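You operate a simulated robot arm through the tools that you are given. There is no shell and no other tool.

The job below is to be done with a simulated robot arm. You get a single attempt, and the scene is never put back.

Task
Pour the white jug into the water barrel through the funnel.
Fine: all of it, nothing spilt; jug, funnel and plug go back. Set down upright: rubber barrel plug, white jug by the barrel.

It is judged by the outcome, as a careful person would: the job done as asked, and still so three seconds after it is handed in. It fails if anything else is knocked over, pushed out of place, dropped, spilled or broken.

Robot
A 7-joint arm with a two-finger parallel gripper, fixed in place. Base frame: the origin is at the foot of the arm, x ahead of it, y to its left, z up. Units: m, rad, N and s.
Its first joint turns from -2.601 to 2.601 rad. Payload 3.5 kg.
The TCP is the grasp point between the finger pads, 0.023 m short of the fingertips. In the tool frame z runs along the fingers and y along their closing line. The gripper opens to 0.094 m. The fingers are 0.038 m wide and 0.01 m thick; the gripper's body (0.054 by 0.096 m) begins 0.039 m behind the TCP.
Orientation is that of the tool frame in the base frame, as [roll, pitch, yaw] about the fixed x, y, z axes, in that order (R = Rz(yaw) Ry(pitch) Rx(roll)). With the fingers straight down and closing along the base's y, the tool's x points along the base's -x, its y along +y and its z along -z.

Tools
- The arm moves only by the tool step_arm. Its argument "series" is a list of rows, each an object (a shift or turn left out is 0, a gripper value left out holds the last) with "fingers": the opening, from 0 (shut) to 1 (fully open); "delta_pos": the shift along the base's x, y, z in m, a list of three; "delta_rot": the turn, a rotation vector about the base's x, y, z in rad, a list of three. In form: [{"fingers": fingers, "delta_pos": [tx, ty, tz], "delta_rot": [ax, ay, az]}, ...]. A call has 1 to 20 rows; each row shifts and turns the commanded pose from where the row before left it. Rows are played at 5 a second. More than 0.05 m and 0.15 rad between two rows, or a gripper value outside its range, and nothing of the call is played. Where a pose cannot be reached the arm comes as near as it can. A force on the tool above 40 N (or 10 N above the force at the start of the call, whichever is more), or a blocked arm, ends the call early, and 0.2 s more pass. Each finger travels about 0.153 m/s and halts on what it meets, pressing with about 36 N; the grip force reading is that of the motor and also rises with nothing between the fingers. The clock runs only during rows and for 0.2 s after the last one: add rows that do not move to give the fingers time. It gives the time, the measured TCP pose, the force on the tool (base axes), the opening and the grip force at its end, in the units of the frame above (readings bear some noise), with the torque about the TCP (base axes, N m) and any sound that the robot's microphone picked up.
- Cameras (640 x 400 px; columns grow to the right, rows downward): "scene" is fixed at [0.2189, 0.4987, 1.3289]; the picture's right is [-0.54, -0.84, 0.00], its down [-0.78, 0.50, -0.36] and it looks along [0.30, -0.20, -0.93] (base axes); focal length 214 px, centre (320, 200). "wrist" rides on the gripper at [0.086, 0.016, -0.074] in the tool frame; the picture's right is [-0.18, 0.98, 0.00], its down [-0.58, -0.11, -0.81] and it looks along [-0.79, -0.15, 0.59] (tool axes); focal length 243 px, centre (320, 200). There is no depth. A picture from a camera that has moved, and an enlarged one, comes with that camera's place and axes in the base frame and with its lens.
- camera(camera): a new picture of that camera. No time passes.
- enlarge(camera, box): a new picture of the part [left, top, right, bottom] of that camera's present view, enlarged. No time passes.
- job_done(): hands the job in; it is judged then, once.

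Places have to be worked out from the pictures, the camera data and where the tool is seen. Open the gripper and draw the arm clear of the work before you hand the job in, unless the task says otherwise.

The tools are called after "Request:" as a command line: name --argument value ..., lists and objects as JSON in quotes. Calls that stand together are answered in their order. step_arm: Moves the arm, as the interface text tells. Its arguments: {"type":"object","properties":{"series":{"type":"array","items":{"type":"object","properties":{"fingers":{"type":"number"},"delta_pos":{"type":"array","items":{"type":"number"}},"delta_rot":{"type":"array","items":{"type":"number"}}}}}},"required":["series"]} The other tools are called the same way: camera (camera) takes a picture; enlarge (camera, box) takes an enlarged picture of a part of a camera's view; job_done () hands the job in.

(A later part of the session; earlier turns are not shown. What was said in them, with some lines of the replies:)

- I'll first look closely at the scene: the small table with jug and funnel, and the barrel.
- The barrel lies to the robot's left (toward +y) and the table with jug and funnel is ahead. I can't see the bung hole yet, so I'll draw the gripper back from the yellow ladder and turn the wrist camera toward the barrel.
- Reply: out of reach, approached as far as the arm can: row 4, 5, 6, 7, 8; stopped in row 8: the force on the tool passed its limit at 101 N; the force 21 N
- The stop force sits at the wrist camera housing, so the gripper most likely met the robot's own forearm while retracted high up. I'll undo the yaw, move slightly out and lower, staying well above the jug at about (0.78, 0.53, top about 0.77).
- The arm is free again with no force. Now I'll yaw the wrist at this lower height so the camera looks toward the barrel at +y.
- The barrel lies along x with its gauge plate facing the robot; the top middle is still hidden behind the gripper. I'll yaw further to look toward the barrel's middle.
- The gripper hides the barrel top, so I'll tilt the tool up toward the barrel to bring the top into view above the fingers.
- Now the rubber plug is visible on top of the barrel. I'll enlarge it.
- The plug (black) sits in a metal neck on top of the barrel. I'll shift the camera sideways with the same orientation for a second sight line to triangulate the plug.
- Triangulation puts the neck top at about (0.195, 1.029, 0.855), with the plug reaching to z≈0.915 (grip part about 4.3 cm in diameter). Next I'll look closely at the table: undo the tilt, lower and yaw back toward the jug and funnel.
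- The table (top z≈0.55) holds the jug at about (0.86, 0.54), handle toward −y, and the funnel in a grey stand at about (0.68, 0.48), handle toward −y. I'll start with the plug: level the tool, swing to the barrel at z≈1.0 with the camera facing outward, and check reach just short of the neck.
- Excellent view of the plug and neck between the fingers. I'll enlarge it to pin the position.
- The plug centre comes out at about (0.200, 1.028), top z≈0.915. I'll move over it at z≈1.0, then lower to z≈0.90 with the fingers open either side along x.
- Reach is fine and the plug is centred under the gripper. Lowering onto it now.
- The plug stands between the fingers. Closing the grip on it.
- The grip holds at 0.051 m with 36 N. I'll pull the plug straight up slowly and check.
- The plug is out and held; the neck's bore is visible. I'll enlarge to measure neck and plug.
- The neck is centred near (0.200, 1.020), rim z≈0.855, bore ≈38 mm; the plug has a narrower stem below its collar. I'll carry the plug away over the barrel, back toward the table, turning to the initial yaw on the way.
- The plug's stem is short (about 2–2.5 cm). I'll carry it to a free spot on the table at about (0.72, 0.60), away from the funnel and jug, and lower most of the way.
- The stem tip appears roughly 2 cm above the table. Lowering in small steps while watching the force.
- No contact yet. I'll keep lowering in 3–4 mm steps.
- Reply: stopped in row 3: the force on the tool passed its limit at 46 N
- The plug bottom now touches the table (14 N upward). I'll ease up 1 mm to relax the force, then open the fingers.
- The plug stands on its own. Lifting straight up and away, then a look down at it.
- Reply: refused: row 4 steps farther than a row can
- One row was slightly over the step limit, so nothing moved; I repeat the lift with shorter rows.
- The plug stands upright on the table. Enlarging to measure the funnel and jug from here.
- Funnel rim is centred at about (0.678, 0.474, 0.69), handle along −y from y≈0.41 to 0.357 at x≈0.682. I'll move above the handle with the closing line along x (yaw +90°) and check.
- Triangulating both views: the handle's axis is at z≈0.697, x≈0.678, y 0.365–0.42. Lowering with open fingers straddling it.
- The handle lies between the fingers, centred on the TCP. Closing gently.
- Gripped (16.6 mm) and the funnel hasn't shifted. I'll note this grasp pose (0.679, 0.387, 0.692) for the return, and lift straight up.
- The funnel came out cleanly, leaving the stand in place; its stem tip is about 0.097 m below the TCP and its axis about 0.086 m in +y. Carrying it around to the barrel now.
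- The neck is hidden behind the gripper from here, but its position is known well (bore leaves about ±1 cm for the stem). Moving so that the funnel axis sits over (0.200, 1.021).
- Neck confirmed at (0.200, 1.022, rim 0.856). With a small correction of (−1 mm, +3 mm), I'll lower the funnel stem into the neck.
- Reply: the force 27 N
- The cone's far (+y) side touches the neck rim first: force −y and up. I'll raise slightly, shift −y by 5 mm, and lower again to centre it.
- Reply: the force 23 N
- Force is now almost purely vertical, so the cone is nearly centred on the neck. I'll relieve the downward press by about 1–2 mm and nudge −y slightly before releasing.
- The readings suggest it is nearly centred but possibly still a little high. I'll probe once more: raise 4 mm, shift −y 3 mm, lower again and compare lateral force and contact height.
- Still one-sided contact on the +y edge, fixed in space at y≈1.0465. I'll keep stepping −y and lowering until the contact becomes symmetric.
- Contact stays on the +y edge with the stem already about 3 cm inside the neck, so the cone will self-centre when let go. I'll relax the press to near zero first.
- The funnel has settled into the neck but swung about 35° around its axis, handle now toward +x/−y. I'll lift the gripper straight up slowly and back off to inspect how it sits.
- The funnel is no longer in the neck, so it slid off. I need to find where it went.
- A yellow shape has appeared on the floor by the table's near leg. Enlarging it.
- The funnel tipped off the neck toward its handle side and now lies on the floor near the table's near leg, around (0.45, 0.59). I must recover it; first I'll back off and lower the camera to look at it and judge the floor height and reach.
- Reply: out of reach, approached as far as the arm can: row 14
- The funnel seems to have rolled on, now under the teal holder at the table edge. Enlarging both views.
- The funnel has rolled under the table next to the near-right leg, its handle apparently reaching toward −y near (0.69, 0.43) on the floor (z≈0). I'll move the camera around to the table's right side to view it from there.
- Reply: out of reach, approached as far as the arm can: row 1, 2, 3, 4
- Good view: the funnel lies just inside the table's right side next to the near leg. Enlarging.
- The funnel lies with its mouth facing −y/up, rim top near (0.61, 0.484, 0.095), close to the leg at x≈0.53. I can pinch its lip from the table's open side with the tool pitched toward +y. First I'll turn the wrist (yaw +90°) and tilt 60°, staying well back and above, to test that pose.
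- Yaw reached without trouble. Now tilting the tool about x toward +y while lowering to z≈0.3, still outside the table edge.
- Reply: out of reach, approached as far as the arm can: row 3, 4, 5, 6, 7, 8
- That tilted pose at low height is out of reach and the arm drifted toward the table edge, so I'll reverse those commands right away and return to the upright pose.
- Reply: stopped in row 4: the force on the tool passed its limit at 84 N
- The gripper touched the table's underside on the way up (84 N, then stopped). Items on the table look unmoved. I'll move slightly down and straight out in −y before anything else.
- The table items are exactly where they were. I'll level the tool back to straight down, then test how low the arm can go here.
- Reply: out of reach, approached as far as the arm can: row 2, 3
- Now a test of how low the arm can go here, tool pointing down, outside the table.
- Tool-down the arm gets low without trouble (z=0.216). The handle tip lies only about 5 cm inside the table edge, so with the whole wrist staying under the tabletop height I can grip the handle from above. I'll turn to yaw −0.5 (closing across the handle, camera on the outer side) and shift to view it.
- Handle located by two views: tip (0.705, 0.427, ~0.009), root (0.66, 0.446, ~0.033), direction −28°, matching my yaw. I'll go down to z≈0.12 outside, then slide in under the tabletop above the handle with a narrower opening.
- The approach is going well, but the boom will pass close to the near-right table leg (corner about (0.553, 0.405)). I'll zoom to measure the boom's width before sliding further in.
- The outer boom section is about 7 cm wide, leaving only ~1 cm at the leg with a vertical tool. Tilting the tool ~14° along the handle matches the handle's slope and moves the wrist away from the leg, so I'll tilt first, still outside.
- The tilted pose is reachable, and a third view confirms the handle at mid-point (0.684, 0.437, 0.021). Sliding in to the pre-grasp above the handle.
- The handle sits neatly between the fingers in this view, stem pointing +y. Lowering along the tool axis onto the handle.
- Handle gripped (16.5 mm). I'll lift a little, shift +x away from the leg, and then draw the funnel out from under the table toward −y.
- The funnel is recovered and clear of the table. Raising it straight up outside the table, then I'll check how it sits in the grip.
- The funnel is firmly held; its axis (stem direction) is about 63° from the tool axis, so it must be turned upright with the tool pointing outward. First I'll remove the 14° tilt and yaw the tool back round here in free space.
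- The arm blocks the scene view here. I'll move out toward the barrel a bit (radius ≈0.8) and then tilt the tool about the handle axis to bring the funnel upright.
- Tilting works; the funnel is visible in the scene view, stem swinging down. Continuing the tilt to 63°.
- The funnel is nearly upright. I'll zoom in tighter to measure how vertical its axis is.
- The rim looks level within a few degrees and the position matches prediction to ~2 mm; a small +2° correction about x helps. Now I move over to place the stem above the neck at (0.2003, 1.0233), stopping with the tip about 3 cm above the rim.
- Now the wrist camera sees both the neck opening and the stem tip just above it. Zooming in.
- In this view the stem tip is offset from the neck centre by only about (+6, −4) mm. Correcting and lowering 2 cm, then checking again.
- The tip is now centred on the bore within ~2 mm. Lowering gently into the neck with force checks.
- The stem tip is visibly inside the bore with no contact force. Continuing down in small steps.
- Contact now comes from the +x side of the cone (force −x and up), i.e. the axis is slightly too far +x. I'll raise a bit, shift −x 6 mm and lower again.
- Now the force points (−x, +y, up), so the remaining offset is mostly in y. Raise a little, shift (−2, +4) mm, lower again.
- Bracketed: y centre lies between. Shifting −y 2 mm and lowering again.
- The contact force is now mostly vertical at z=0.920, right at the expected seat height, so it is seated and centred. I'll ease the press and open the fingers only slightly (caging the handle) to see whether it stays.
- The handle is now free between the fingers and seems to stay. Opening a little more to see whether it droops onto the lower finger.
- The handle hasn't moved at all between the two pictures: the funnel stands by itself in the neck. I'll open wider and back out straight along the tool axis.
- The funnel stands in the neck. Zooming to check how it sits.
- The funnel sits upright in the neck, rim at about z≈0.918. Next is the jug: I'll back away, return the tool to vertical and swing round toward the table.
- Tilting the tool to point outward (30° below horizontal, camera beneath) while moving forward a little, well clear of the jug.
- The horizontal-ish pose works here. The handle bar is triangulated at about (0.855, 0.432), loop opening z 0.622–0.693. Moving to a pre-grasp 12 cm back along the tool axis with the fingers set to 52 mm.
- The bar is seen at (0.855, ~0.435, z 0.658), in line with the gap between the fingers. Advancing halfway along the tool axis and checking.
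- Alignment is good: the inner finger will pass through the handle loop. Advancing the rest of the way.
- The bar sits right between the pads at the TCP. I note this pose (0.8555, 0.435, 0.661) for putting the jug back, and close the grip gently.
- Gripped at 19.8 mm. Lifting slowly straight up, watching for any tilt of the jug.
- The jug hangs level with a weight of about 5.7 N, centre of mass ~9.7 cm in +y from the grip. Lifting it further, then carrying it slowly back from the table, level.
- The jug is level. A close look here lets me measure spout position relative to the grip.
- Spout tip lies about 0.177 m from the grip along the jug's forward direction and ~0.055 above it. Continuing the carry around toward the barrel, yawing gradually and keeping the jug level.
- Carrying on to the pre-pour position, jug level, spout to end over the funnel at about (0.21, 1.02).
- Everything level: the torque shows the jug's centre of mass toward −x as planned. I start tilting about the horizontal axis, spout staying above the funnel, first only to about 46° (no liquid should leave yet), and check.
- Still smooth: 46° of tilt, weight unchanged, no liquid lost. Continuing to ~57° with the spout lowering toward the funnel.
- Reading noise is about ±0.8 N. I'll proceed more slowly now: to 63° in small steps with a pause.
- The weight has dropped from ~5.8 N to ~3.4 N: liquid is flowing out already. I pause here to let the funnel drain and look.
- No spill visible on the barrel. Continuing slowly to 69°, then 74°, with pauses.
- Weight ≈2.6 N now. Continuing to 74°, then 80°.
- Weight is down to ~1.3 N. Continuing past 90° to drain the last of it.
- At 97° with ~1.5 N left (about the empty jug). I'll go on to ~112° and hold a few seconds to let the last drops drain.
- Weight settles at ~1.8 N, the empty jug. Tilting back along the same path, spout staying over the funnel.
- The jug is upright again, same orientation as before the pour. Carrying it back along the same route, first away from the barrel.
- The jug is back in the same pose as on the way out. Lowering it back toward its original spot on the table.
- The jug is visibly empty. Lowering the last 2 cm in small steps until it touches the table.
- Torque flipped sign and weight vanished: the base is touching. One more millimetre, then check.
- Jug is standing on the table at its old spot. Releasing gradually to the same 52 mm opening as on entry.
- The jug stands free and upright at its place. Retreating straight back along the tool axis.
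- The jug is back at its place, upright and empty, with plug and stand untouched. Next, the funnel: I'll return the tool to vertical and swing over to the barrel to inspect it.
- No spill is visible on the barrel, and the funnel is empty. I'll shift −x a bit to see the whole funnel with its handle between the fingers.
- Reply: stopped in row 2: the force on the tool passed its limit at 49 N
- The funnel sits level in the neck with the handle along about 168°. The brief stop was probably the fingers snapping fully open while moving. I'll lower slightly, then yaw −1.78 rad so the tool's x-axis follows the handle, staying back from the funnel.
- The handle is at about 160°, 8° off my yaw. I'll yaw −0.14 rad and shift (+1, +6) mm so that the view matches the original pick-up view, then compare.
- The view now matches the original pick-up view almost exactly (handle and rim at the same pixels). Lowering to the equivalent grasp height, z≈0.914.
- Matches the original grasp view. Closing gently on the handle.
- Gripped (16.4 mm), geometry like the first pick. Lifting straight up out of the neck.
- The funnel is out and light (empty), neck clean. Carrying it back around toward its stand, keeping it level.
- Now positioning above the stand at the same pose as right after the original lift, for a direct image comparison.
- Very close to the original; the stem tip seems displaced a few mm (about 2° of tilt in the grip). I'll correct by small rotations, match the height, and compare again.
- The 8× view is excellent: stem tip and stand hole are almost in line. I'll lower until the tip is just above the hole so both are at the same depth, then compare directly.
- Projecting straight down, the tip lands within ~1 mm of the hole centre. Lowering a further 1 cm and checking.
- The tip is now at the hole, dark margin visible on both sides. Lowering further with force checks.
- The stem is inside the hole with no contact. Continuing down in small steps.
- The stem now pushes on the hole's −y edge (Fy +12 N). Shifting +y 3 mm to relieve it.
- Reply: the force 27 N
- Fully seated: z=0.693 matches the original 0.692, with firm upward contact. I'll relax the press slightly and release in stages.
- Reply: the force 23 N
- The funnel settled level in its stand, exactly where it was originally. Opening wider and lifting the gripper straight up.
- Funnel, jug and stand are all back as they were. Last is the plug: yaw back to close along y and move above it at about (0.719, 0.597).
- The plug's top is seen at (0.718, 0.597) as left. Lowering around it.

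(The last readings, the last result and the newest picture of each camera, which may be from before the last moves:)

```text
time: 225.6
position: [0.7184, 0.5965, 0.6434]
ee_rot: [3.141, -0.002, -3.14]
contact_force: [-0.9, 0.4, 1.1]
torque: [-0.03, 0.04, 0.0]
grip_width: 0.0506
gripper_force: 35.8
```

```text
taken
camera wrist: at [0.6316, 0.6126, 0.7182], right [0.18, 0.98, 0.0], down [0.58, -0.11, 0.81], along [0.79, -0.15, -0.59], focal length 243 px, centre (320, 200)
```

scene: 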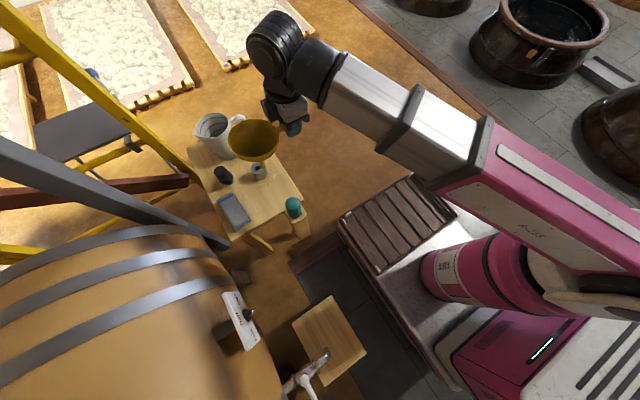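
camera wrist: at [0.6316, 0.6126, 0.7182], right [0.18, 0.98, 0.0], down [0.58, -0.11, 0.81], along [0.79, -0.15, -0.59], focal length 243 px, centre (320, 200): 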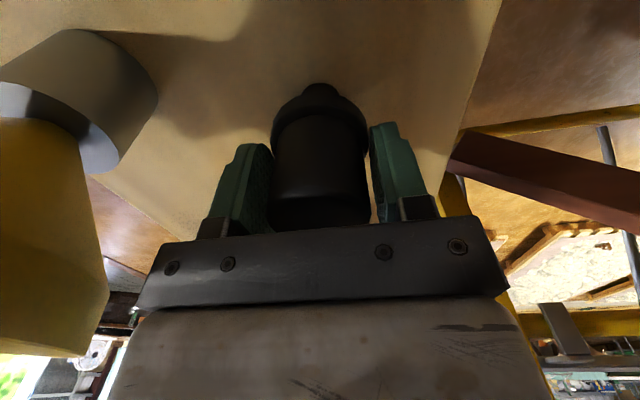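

Same grip as before (50.6 mm). Lifting the plug straight up and retracing the earlier path toward the barrel.

Request:
step_arm --series '[{"delta_pos": [0, 0, 0.01]}, {"delta_pos": [0, 0, 0.02]}, {"delta_pos": [0, 0, 0.03]}, {"delta_pos": [0, 0, 0.04]}, {"delta_pos": [0, 0, 0.04]}, {"delta_pos": [0, 0, 0.03]}, {"delta_pos": [-0.033, -0.011, 0.03]}, {"delta_pos": [-0.034, -0.011, 0.03]}, {"delta_pos": [-0.034, -0.011, 0.03]}, {"delta_pos": [-0.034, -0.011, 0.03]}, {"delta_pos": [-0.034, -0.011, 0.02]}, {}]'

Request:
step_arm --series '[{"delta_pos": [-0.03, 0, 0.01], "delta_rot": [0, 0, 0.021]}, {"delta_pos": [-0.03, 0, 0.01], "delta_rot": [0, 0, 0.12]}, {"delta_pos": [-0.03, 0.01, 0.01], "delta_rot": [0, 0, 0.12]}, {"delta_pos": [-0.03, 0.01, 0.01], "delta_rot": [0, 0, 0.12]}, {"delta_pos": [-0.03, 0.01, 0.01], "delta_rot": [0, 0, 0.12]}, {"delta_pos": [-0.03, 0.02, 0], "delta_rot": [0, 0, 0.12]}, {"delta_pos": [-0.03, 0.03, 0], "delta_rot": [0, 0, 0.12]}, {"delta_pos": [-0.03, 0.03, 0], "delta_rot": [0, 0, 0.12]}, {"delta_pos": [-0.03, 0.03, 0], "delta_rot": [0, 0, 0.12]}, {"delta_pos": [-0.03, 0.03, 0], "delta_rot": [0, 0, 0.12]}, {"delta_pos": [-0.02, 0.04, 0], "delta_rot": [0, 0, 0.12]}, {"delta_pos": [-0.02, 0.04, 0], "delta_rot": [0, 0, 0.12]}, {"delta_pos": [-0.01, 0.04, 0], "delta_rot": [0, 0, 0.12]}, {"delta_pos": [0, 0.04, 0], "delta_rot": [0, 0, 0.11]}, {}]'

Request:
camera --camera "wrist"

Request:
camera --camera "scene"

```text
time: 228.2
position: [0.5515, 0.5404, 0.9557]
ee_rot: [-3.141, -0.001, -3.14]
contact_force: [0.6, -0.4, -0.6]
torque: [0.03, -0.01, -0.04]
grip_width: 0.0505
gripper_force: 35.8
```

```text
time: 231.4
position: [0.2016, 0.8737, 1.0048]
ee_rot: [3.139, -0.001, -1.566]
contact_force: [-0.6, -0.1, -0.4]
torque: [-0.02, 0.01, -0.02]
grip_width: 0.0506
gripper_force: 35.6
```

```text
taken
camera wrist: at [0.1843, 0.7875, 1.0784], right [-0.98, 0.18, 0.0], down [0.11, 0.58, 0.81], along [0.14, 0.79, -0.59], focal length 243 px, centre (320, 200)
```

wrist: 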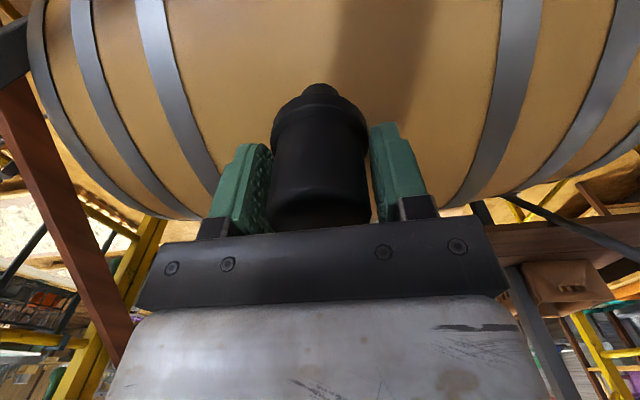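

```text
taken
```

scene: 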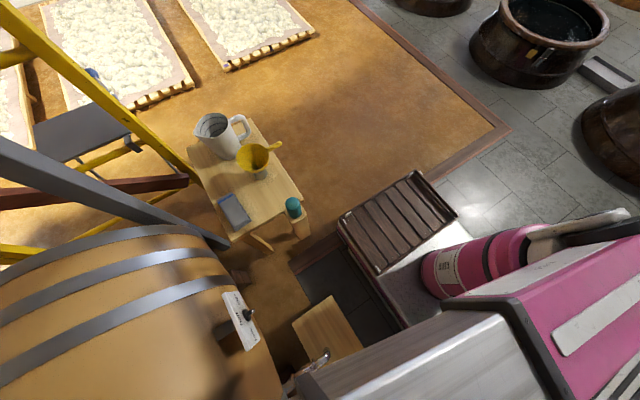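

Request:
step_arm --series '[{"delta_pos": [-0.0002, 0.02, -0.004], "delta_rot": [0, 0, -0.005]}, {"delta_pos": [-0.0002, 0.035, -0.006]}, {"delta_pos": [-0.0002, 0.035, -0.006]}, {"delta_pos": [-0.0002, 0.035, -0.006]}, {"delta_pos": [-0.0002, 0.0245, -0.009]}, {}, {}]'

Request:
camera --camera "wrist"

Request:
enlarge --camera "wrist" --box '[250, 0, 390, 110]'

```text
time: 233.0
position: [0.1986, 1.0216, 0.9744]
ee_rot: [3.14, -0.001, -1.572]
contact_force: [0.8, -0.8, -1.0]
torque: [0.0, -0.01, 0.0]
grip_width: 0.0505
gripper_force: 36.0
```

```text
taken
camera wrist: at [0.182, 0.936, 1.048], right [-0.98, 0.19, 0.0], down [0.11, 0.58, 0.81], along [0.15, 0.79, -0.59], focal length 243 px, centre (320, 200)
```

wrist: 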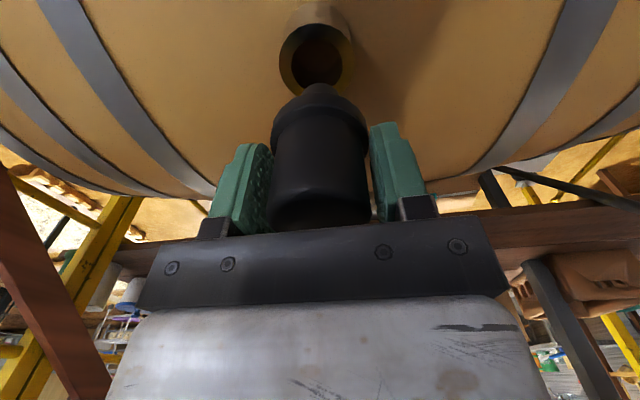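

```text
3.64 times, centred on (320, 55) of wrist
camera zoom: at [0.182, 0.936, 1.048], right [-0.98, 0.19, 0.0], down [0.11, 0.58, 0.81], along [0.15, 0.79, -0.59], focal length 882 px, centre (320, 727)
```

zoom: 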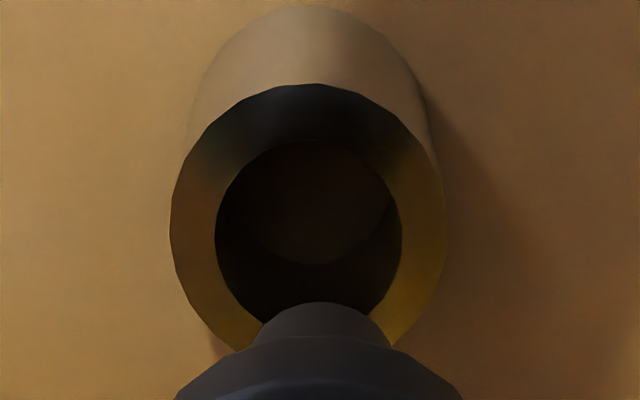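

Compared with the picture right after pulling the plug, I'm off by about (+1.5, +2.5) mm. Correcting and comparing again.

Request:
step_arm --series '[{"delta_pos": [0.0015, 0.0025, 0]}, {}, {}]'

Request:
enlarge --camera "wrist" --box '[250, 0, 390, 110]'

```text
time: 233.8
position: [0.2005, 1.0247, 0.9756]
ee_rot: [3.138, -0.003, -1.571]
contact_force: [0.0, 0.5, -0.3]
torque: [0.0, 0.07, 0.03]
grip_width: 0.0503
gripper_force: 35.9
```

```text
3.64 times, centred on (320, 55) of wrist
camera zoom: at [0.184, 0.9385, 1.0485], right [-0.98, 0.19, 0.0], down [0.11, 0.58, 0.81], along [0.15, 0.79, -0.59], focal length 882 px, centre (320, 727)
```

zoom: 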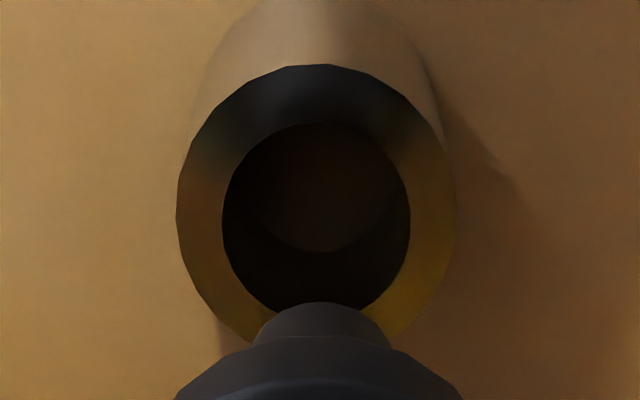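

Lateral alignment now matches; y overshoots by under 1 mm. Lowering the plug into the neck with force checks.

Request:
step_arm --series '[{"delta_pos": [0, -0.0007, -0.015]}, {"delta_pos": [0, 0, -0.015]}, {"delta_pos": [0, 0, -0.012]}, {"delta_pos": [0, 0, -0.01]}, {}]'

Request:
camera --camera "wrist"

```text
time: 235.0
position: [0.2008, 1.0236, 0.922]
ee_rot: [3.14, -0.003, -1.571]
contact_force: [-0.3, 0.7, -1.7]
torque: [-0.03, -0.01, -0.02]
grip_width: 0.0505
gripper_force: 35.6
```

```text
taken
camera wrist: at [0.1838, 0.9376, 0.9959], right [-0.98, 0.19, 0.0], down [0.11, 0.58, 0.81], along [0.15, 0.79, -0.59], focal length 243 px, centre (320, 200)
```

wrist: 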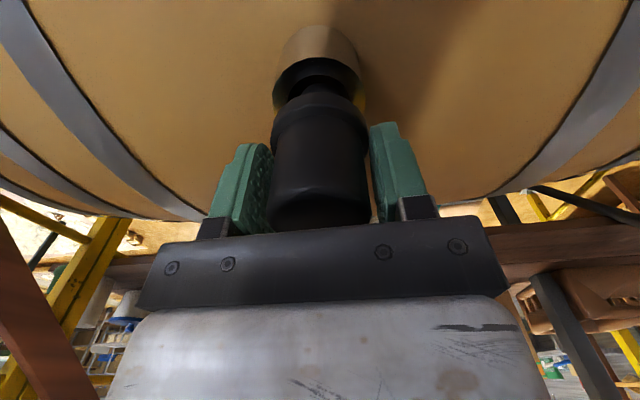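

The plug's stem is inside the bore with no resistance. Continuing down to the seat at z≈0.898.

Request:
step_arm --series '[{"delta_pos": [0, 0, -0.008]}, {"delta_pos": [0, 0, -0.007]}, {"delta_pos": [0, 0, -0.005]}, {}]'

Request:
step_arm --series '[{"delta_pos": [0, 0, -0.002]}, {}]'

Request:
camera --camera "wrist"

```text
time: 236.0
position: [0.201, 1.0232, 0.9003]
ee_rot: [3.139, -0.001, -1.571]
contact_force: [0.0, -0.3, -0.6]
torque: [-0.04, 0.03, -0.01]
grip_width: 0.0506
gripper_force: 36.3
```

```text
time: 236.6
position: [0.2004, 1.0238, 0.8972]
ee_rot: [3.138, -0.001, -1.574]
contact_force: [0.8, -0.1, -0.1]
torque: [-0.01, 0.01, 0.02]
grip_width: 0.0504
gripper_force: 36.3
```

```text
taken
camera wrist: at [0.1839, 0.9377, 0.9725], right [-0.98, 0.19, 0.0], down [0.11, 0.58, 0.81], along [0.15, 0.79, -0.59], focal length 243 px, centre (320, 200)
```

wrist: 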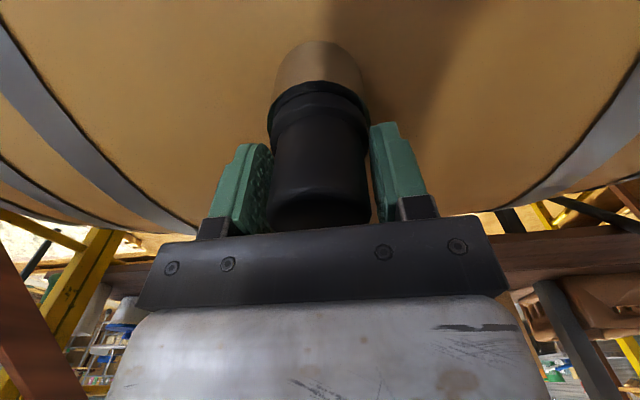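

Almost seated. Lowering another couple of millimetres until contact is felt.

Request:
step_arm --series '[{"delta_pos": [0, 0, -0.0015]}, {}]'

Request:
enlarge --camera "wrist" --box '[250, 30, 390, 140]'

```text
time: 237.2
position: [0.1991, 1.0243, 0.8981]
ee_rot: [3.141, -0.001, -1.573]
contact_force: [2.5, 3.8, 8.7]
torque: [0.09, -0.32, 0.08]
grip_width: 0.0506
gripper_force: 36.2
```

```text
3.64 times, centred on (320, 85) of wrist
camera zoom: at [0.1837, 0.9373, 0.972], right [-0.98, 0.19, 0.0], down [0.11, 0.58, 0.81], along [0.15, 0.79, -0.59], focal length 882 px, centre (320, 618)
```

zoom: 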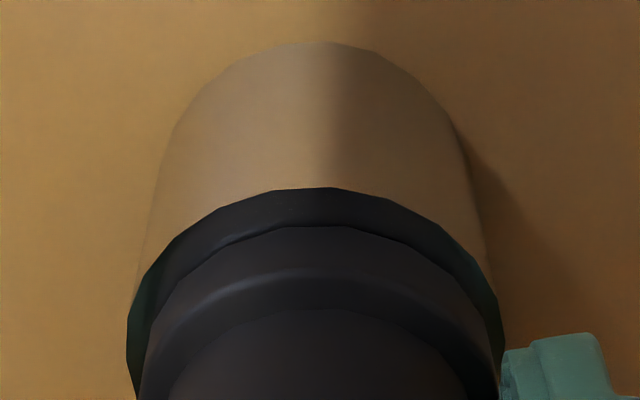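

Seated on the rim (8.7 N contact). Releasing gradually.

Request:
step_arm --series '[{"delta_pos": [0, 0, 0.0006]}, {"fingers": 0.6}, {"fingers": 0.68}, {"fingers": 0.78}, {"fingers": 0.88}, {}, {}]'

Request:
camera --camera "wrist"

```text
time: 238.8
position: [0.1985, 1.0228, 0.8971]
ee_rot: [3.142, -0.003, -1.571]
contact_force: [0.1, 0.3, -0.4]
torque: [-0.01, 0.01, 0.0]
grip_width: 0.0826
gripper_force: 0.0
```

```text
taken
camera wrist: at [0.183, 0.9366, 0.9717], right [-0.98, 0.19, 0.0], down [0.11, 0.58, 0.81], along [0.15, 0.79, -0.59], focal length 243 px, centre (320, 200)
```

wrist: 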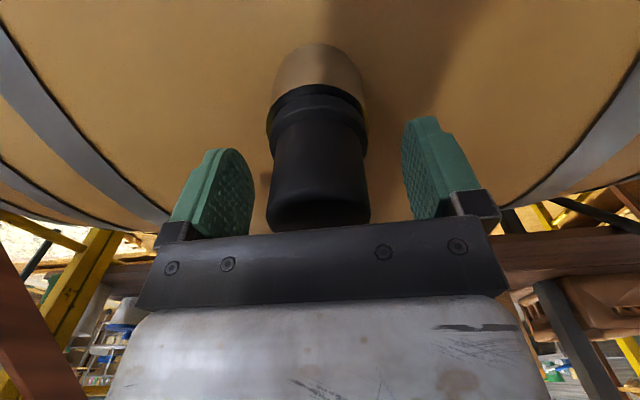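

The plug stands by itself. Lifting the gripper straight up and backing off to the same viewpoint as at the start for comparison.

Request:
step_arm --series '[{"delta_pos": [0, 0, 0.02]}, {"delta_pos": [0, 0, 0.03]}, {"delta_pos": [0, 0, 0.035]}, {"delta_pos": [0, -0.03, 0.023]}, {"delta_pos": [0, -0.045, 0]}, {"delta_pos": [0, -0.045, 0]}, {"delta_pos": [0.001, -0.045, 0]}, {"delta_pos": [0, -0.016, 0]}, {}]'

Request:
camera --camera "wrist"

Request:
enlarge --camera "wrist" --box '[280, 130, 400, 240]'

```text
time: 240.8
position: [0.2012, 0.8417, 1.0067]
ee_rot: [3.139, -0.002, -1.571]
contact_force: [-0.1, -0.5, 0.1]
torque: [-0.02, -0.03, -0.01]
grip_width: 0.0826
gripper_force: 0.0
```

```text
taken
camera wrist: at [0.1848, 0.7557, 1.0806], right [-0.98, 0.19, 0.0], down [0.11, 0.58, 0.81], along [0.15, 0.79, -0.59], focal length 243 px, centre (320, 200)
```

wrist: 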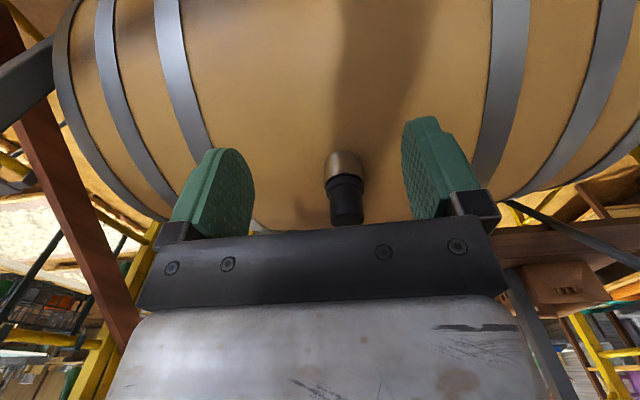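

```text
3.64 times, centred on (340, 185) of wrist
camera zoom: at [0.1848, 0.7557, 1.0806], right [-0.98, 0.19, 0.0], down [0.11, 0.58, 0.81], along [0.15, 0.79, -0.59], focal length 882 px, centre (247, 254)
```

zoom: 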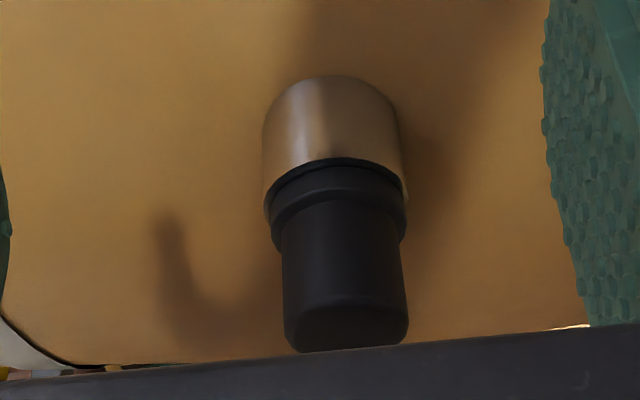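

The plug sits exactly as in the first picture. Now I draw the arm clear of barrel and table, and open the gripper.

Request:
step_arm --series '[{"delta_pos": [0.01, -0.04, 0]}, {"delta_pos": [0.01, -0.04, 0]}, {"delta_pos": [0.01, -0.04, 0]}, {"delta_pos": [0.015, -0.04, 0]}, {"delta_pos": [0.015, -0.04, 0]}, {"delta_pos": [0.015, -0.04, 0]}, {"delta_pos": [0.015, -0.04, 0]}, {"delta_pos": [0.02, -0.04, 0]}, {"delta_pos": [0.02, -0.04, -0.005]}, {"delta_pos": [0.025, -0.04, -0.005]}, {"delta_pos": [0.025, -0.04, -0.01]}, {"delta_pos": [0.025, -0.04, -0.01]}, {"delta_pos": [0.025, -0.03, -0.01]}, {"fingers": 0.95}, {"fingers": 1.0}, {}]'

Request:
camera --camera "scene"

Request:
enlarge --camera "scene" --box '[170, 95, 330, 225]'

Request:
enlarge --camera "scene" --box '[0, 200, 400, 400]'

```text
time: 242.3
position: [0.2806, 0.5967, 1.0076]
ee_rot: [3.141, 0.007, -1.577]
contact_force: [0.8, 1.3, -1.5]
torque: [0.07, 0.07, 0.1]
grip_width: 0.0828
gripper_force: 0.1
stopped in row 7: the force on the tool passed its limit at 50 N (the readings are from after the stop); the commanded pose is now the measured one
```

```text
taken
```

scene: 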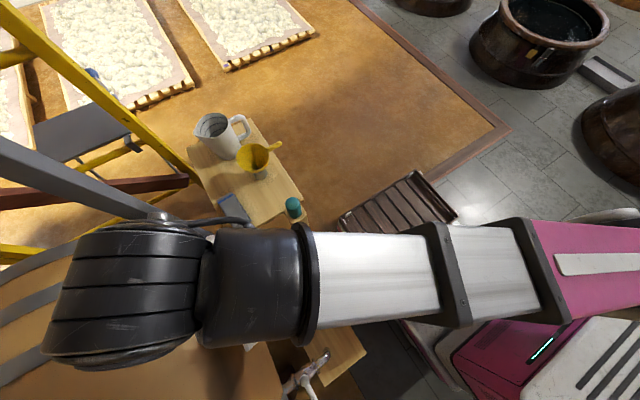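

```text
3.08 times, centred on (250, 160) of scene
camera zoom: at [0.2189, 0.4987, 1.3289], right [-0.54, -0.84, 0.0], down [-0.78, 0.5, -0.36], along [0.3, -0.2, -0.93], focal length 660 px, centre (535, 323)
```

zoom: 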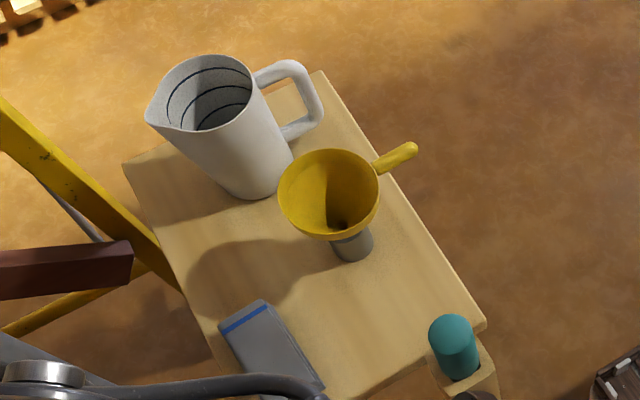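

```text
1.60 times, centred on (200, 300) of scene
camera zoom: at [0.2189, 0.4987, 1.3289], right [-0.54, -0.84, 0.0], down [-0.78, 0.5, -0.36], along [0.3, -0.2, -0.93], focal length 343 px, centre (512, 40)
```

zoom: 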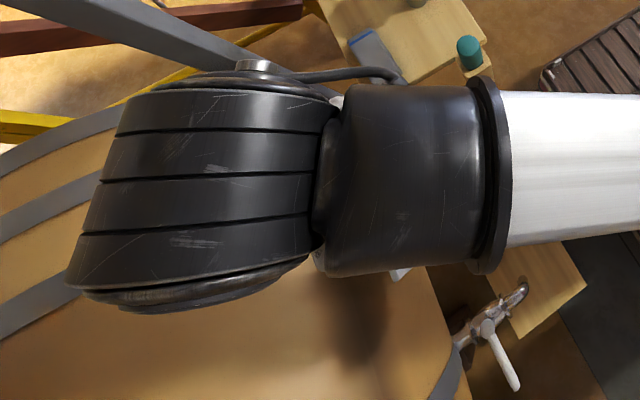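

A brief self-contact of the wrist near the boom stopped the retreat; nothing else is near. I'll lower slightly first (as on earlier passes) and continue away from the work.

Request:
step_arm --series '[{"delta_pos": [0, 0.01, -0.01]}, {"delta_pos": [0, 0, -0.03]}, {"delta_pos": [0, -0.01, -0.03]}, {"delta_pos": [0.005, -0.03, -0.02], "delta_rot": [0, 0, -0.08]}, {"delta_pos": [0.01, -0.035, -0.01], "delta_rot": [0, 0, -0.08]}, {"delta_pos": [0.015, -0.035, -0.005], "delta_rot": [0, 0, -0.08]}, {"delta_pos": [0.02, -0.035, 0], "delta_rot": [0, 0, -0.08]}, {"delta_pos": [0.02, -0.035, 0], "delta_rot": [0, 0, -0.08]}, {"delta_pos": [0.02, -0.035, 0], "delta_rot": [0, 0, -0.08]}, {"delta_pos": [0.02, -0.035, 0]}, {"delta_pos": [0.02, -0.035, 0]}, {"fingers": 0.92}, {"fingers": 1.0}, {}]'

Request:
camera --camera "scene"

Request:
enlarge --camera "scene" --box '[0, 200, 400, 400]'

Request:
camera --camera "wrist"

```text
time: 245.3
position: [0.4114, 0.3213, 0.9061]
ee_rot: [-3.141, 0.008, -2.057]
contact_force: [0.9, -0.7, 0.8]
torque: [0.01, -0.01, 0.02]
grip_width: 0.094
gripper_force: 0.1
```

```text
taken
```

scene: 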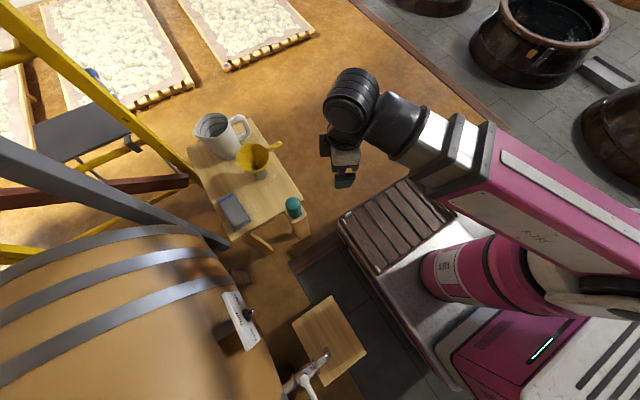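

```text
1.60 times, centred on (200, 300) of scene
camera zoom: at [0.2189, 0.4987, 1.3289], right [-0.54, -0.84, 0.0], down [-0.78, 0.5, -0.36], along [0.3, -0.2, -0.93], focal length 343 px, centre (512, 40)
```

zoom: 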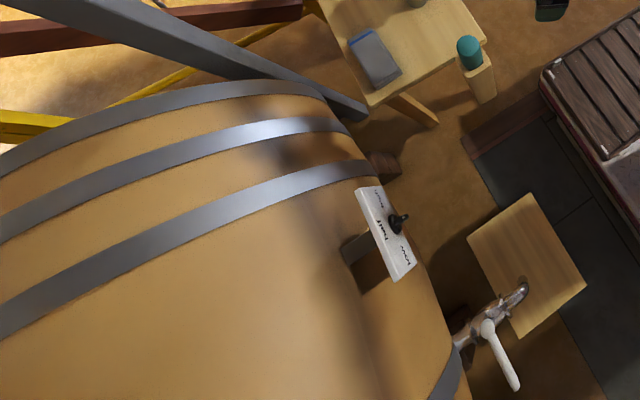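

```text
taken
camera wrist: at [0.3566, 0.2526, 0.9792], right [-0.78, 0.62, 0.0], down [0.37, 0.46, 0.81], along [0.5, 0.63, -0.59], focal length 243 px, centre (320, 200)
```

wrist: 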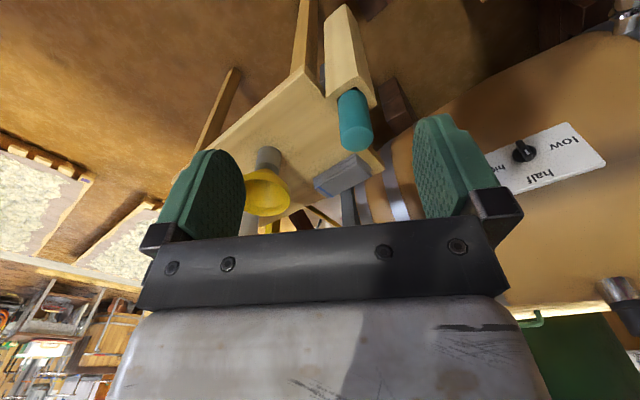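

The barrel is dry and plugged, and the jug (empty and upright), the funnel in its stand, the cloth and the stool are all where they started. The arm is clear with the gripper open. The funnel did slip to the floor once during my first placement; I picked it back up and finished the pour with it. Handing in.

Request:
job_done

```text
The job is handed in.
```

I poured all of the white jug into the barrel through the funnel and put everything back. However, I dropped the funnel once along the way.

- **Pour:** the jug is empty, and I saw no liquid on the barrel or around the neck afterwards. The funnel and neck weren't in view while it was pouring.
- **Jug:** it stands upright on the table, within about 3 mm of where it started.
- **Funnel:** it is back in its stand, level, with the handle pointing the same way as before.
- **Plug:** I set it down upright on the table during the pour. It is now back in the barrel neck, seated as in the first picture.

**What went wrong:**
- **Funnel dropped:** on my first try at placing it I let go before it was seated. It fell off the barrel neck and rolled under the table. I picked it up, seated it properly and used it for the pour; I saw no damage.
- **Table bumped:** while I was reaching for the funnel, the gripper hit the underside of the table and the arm stopped. Nothing on the table moved.

The arm is clear of the work and the gripper is open.
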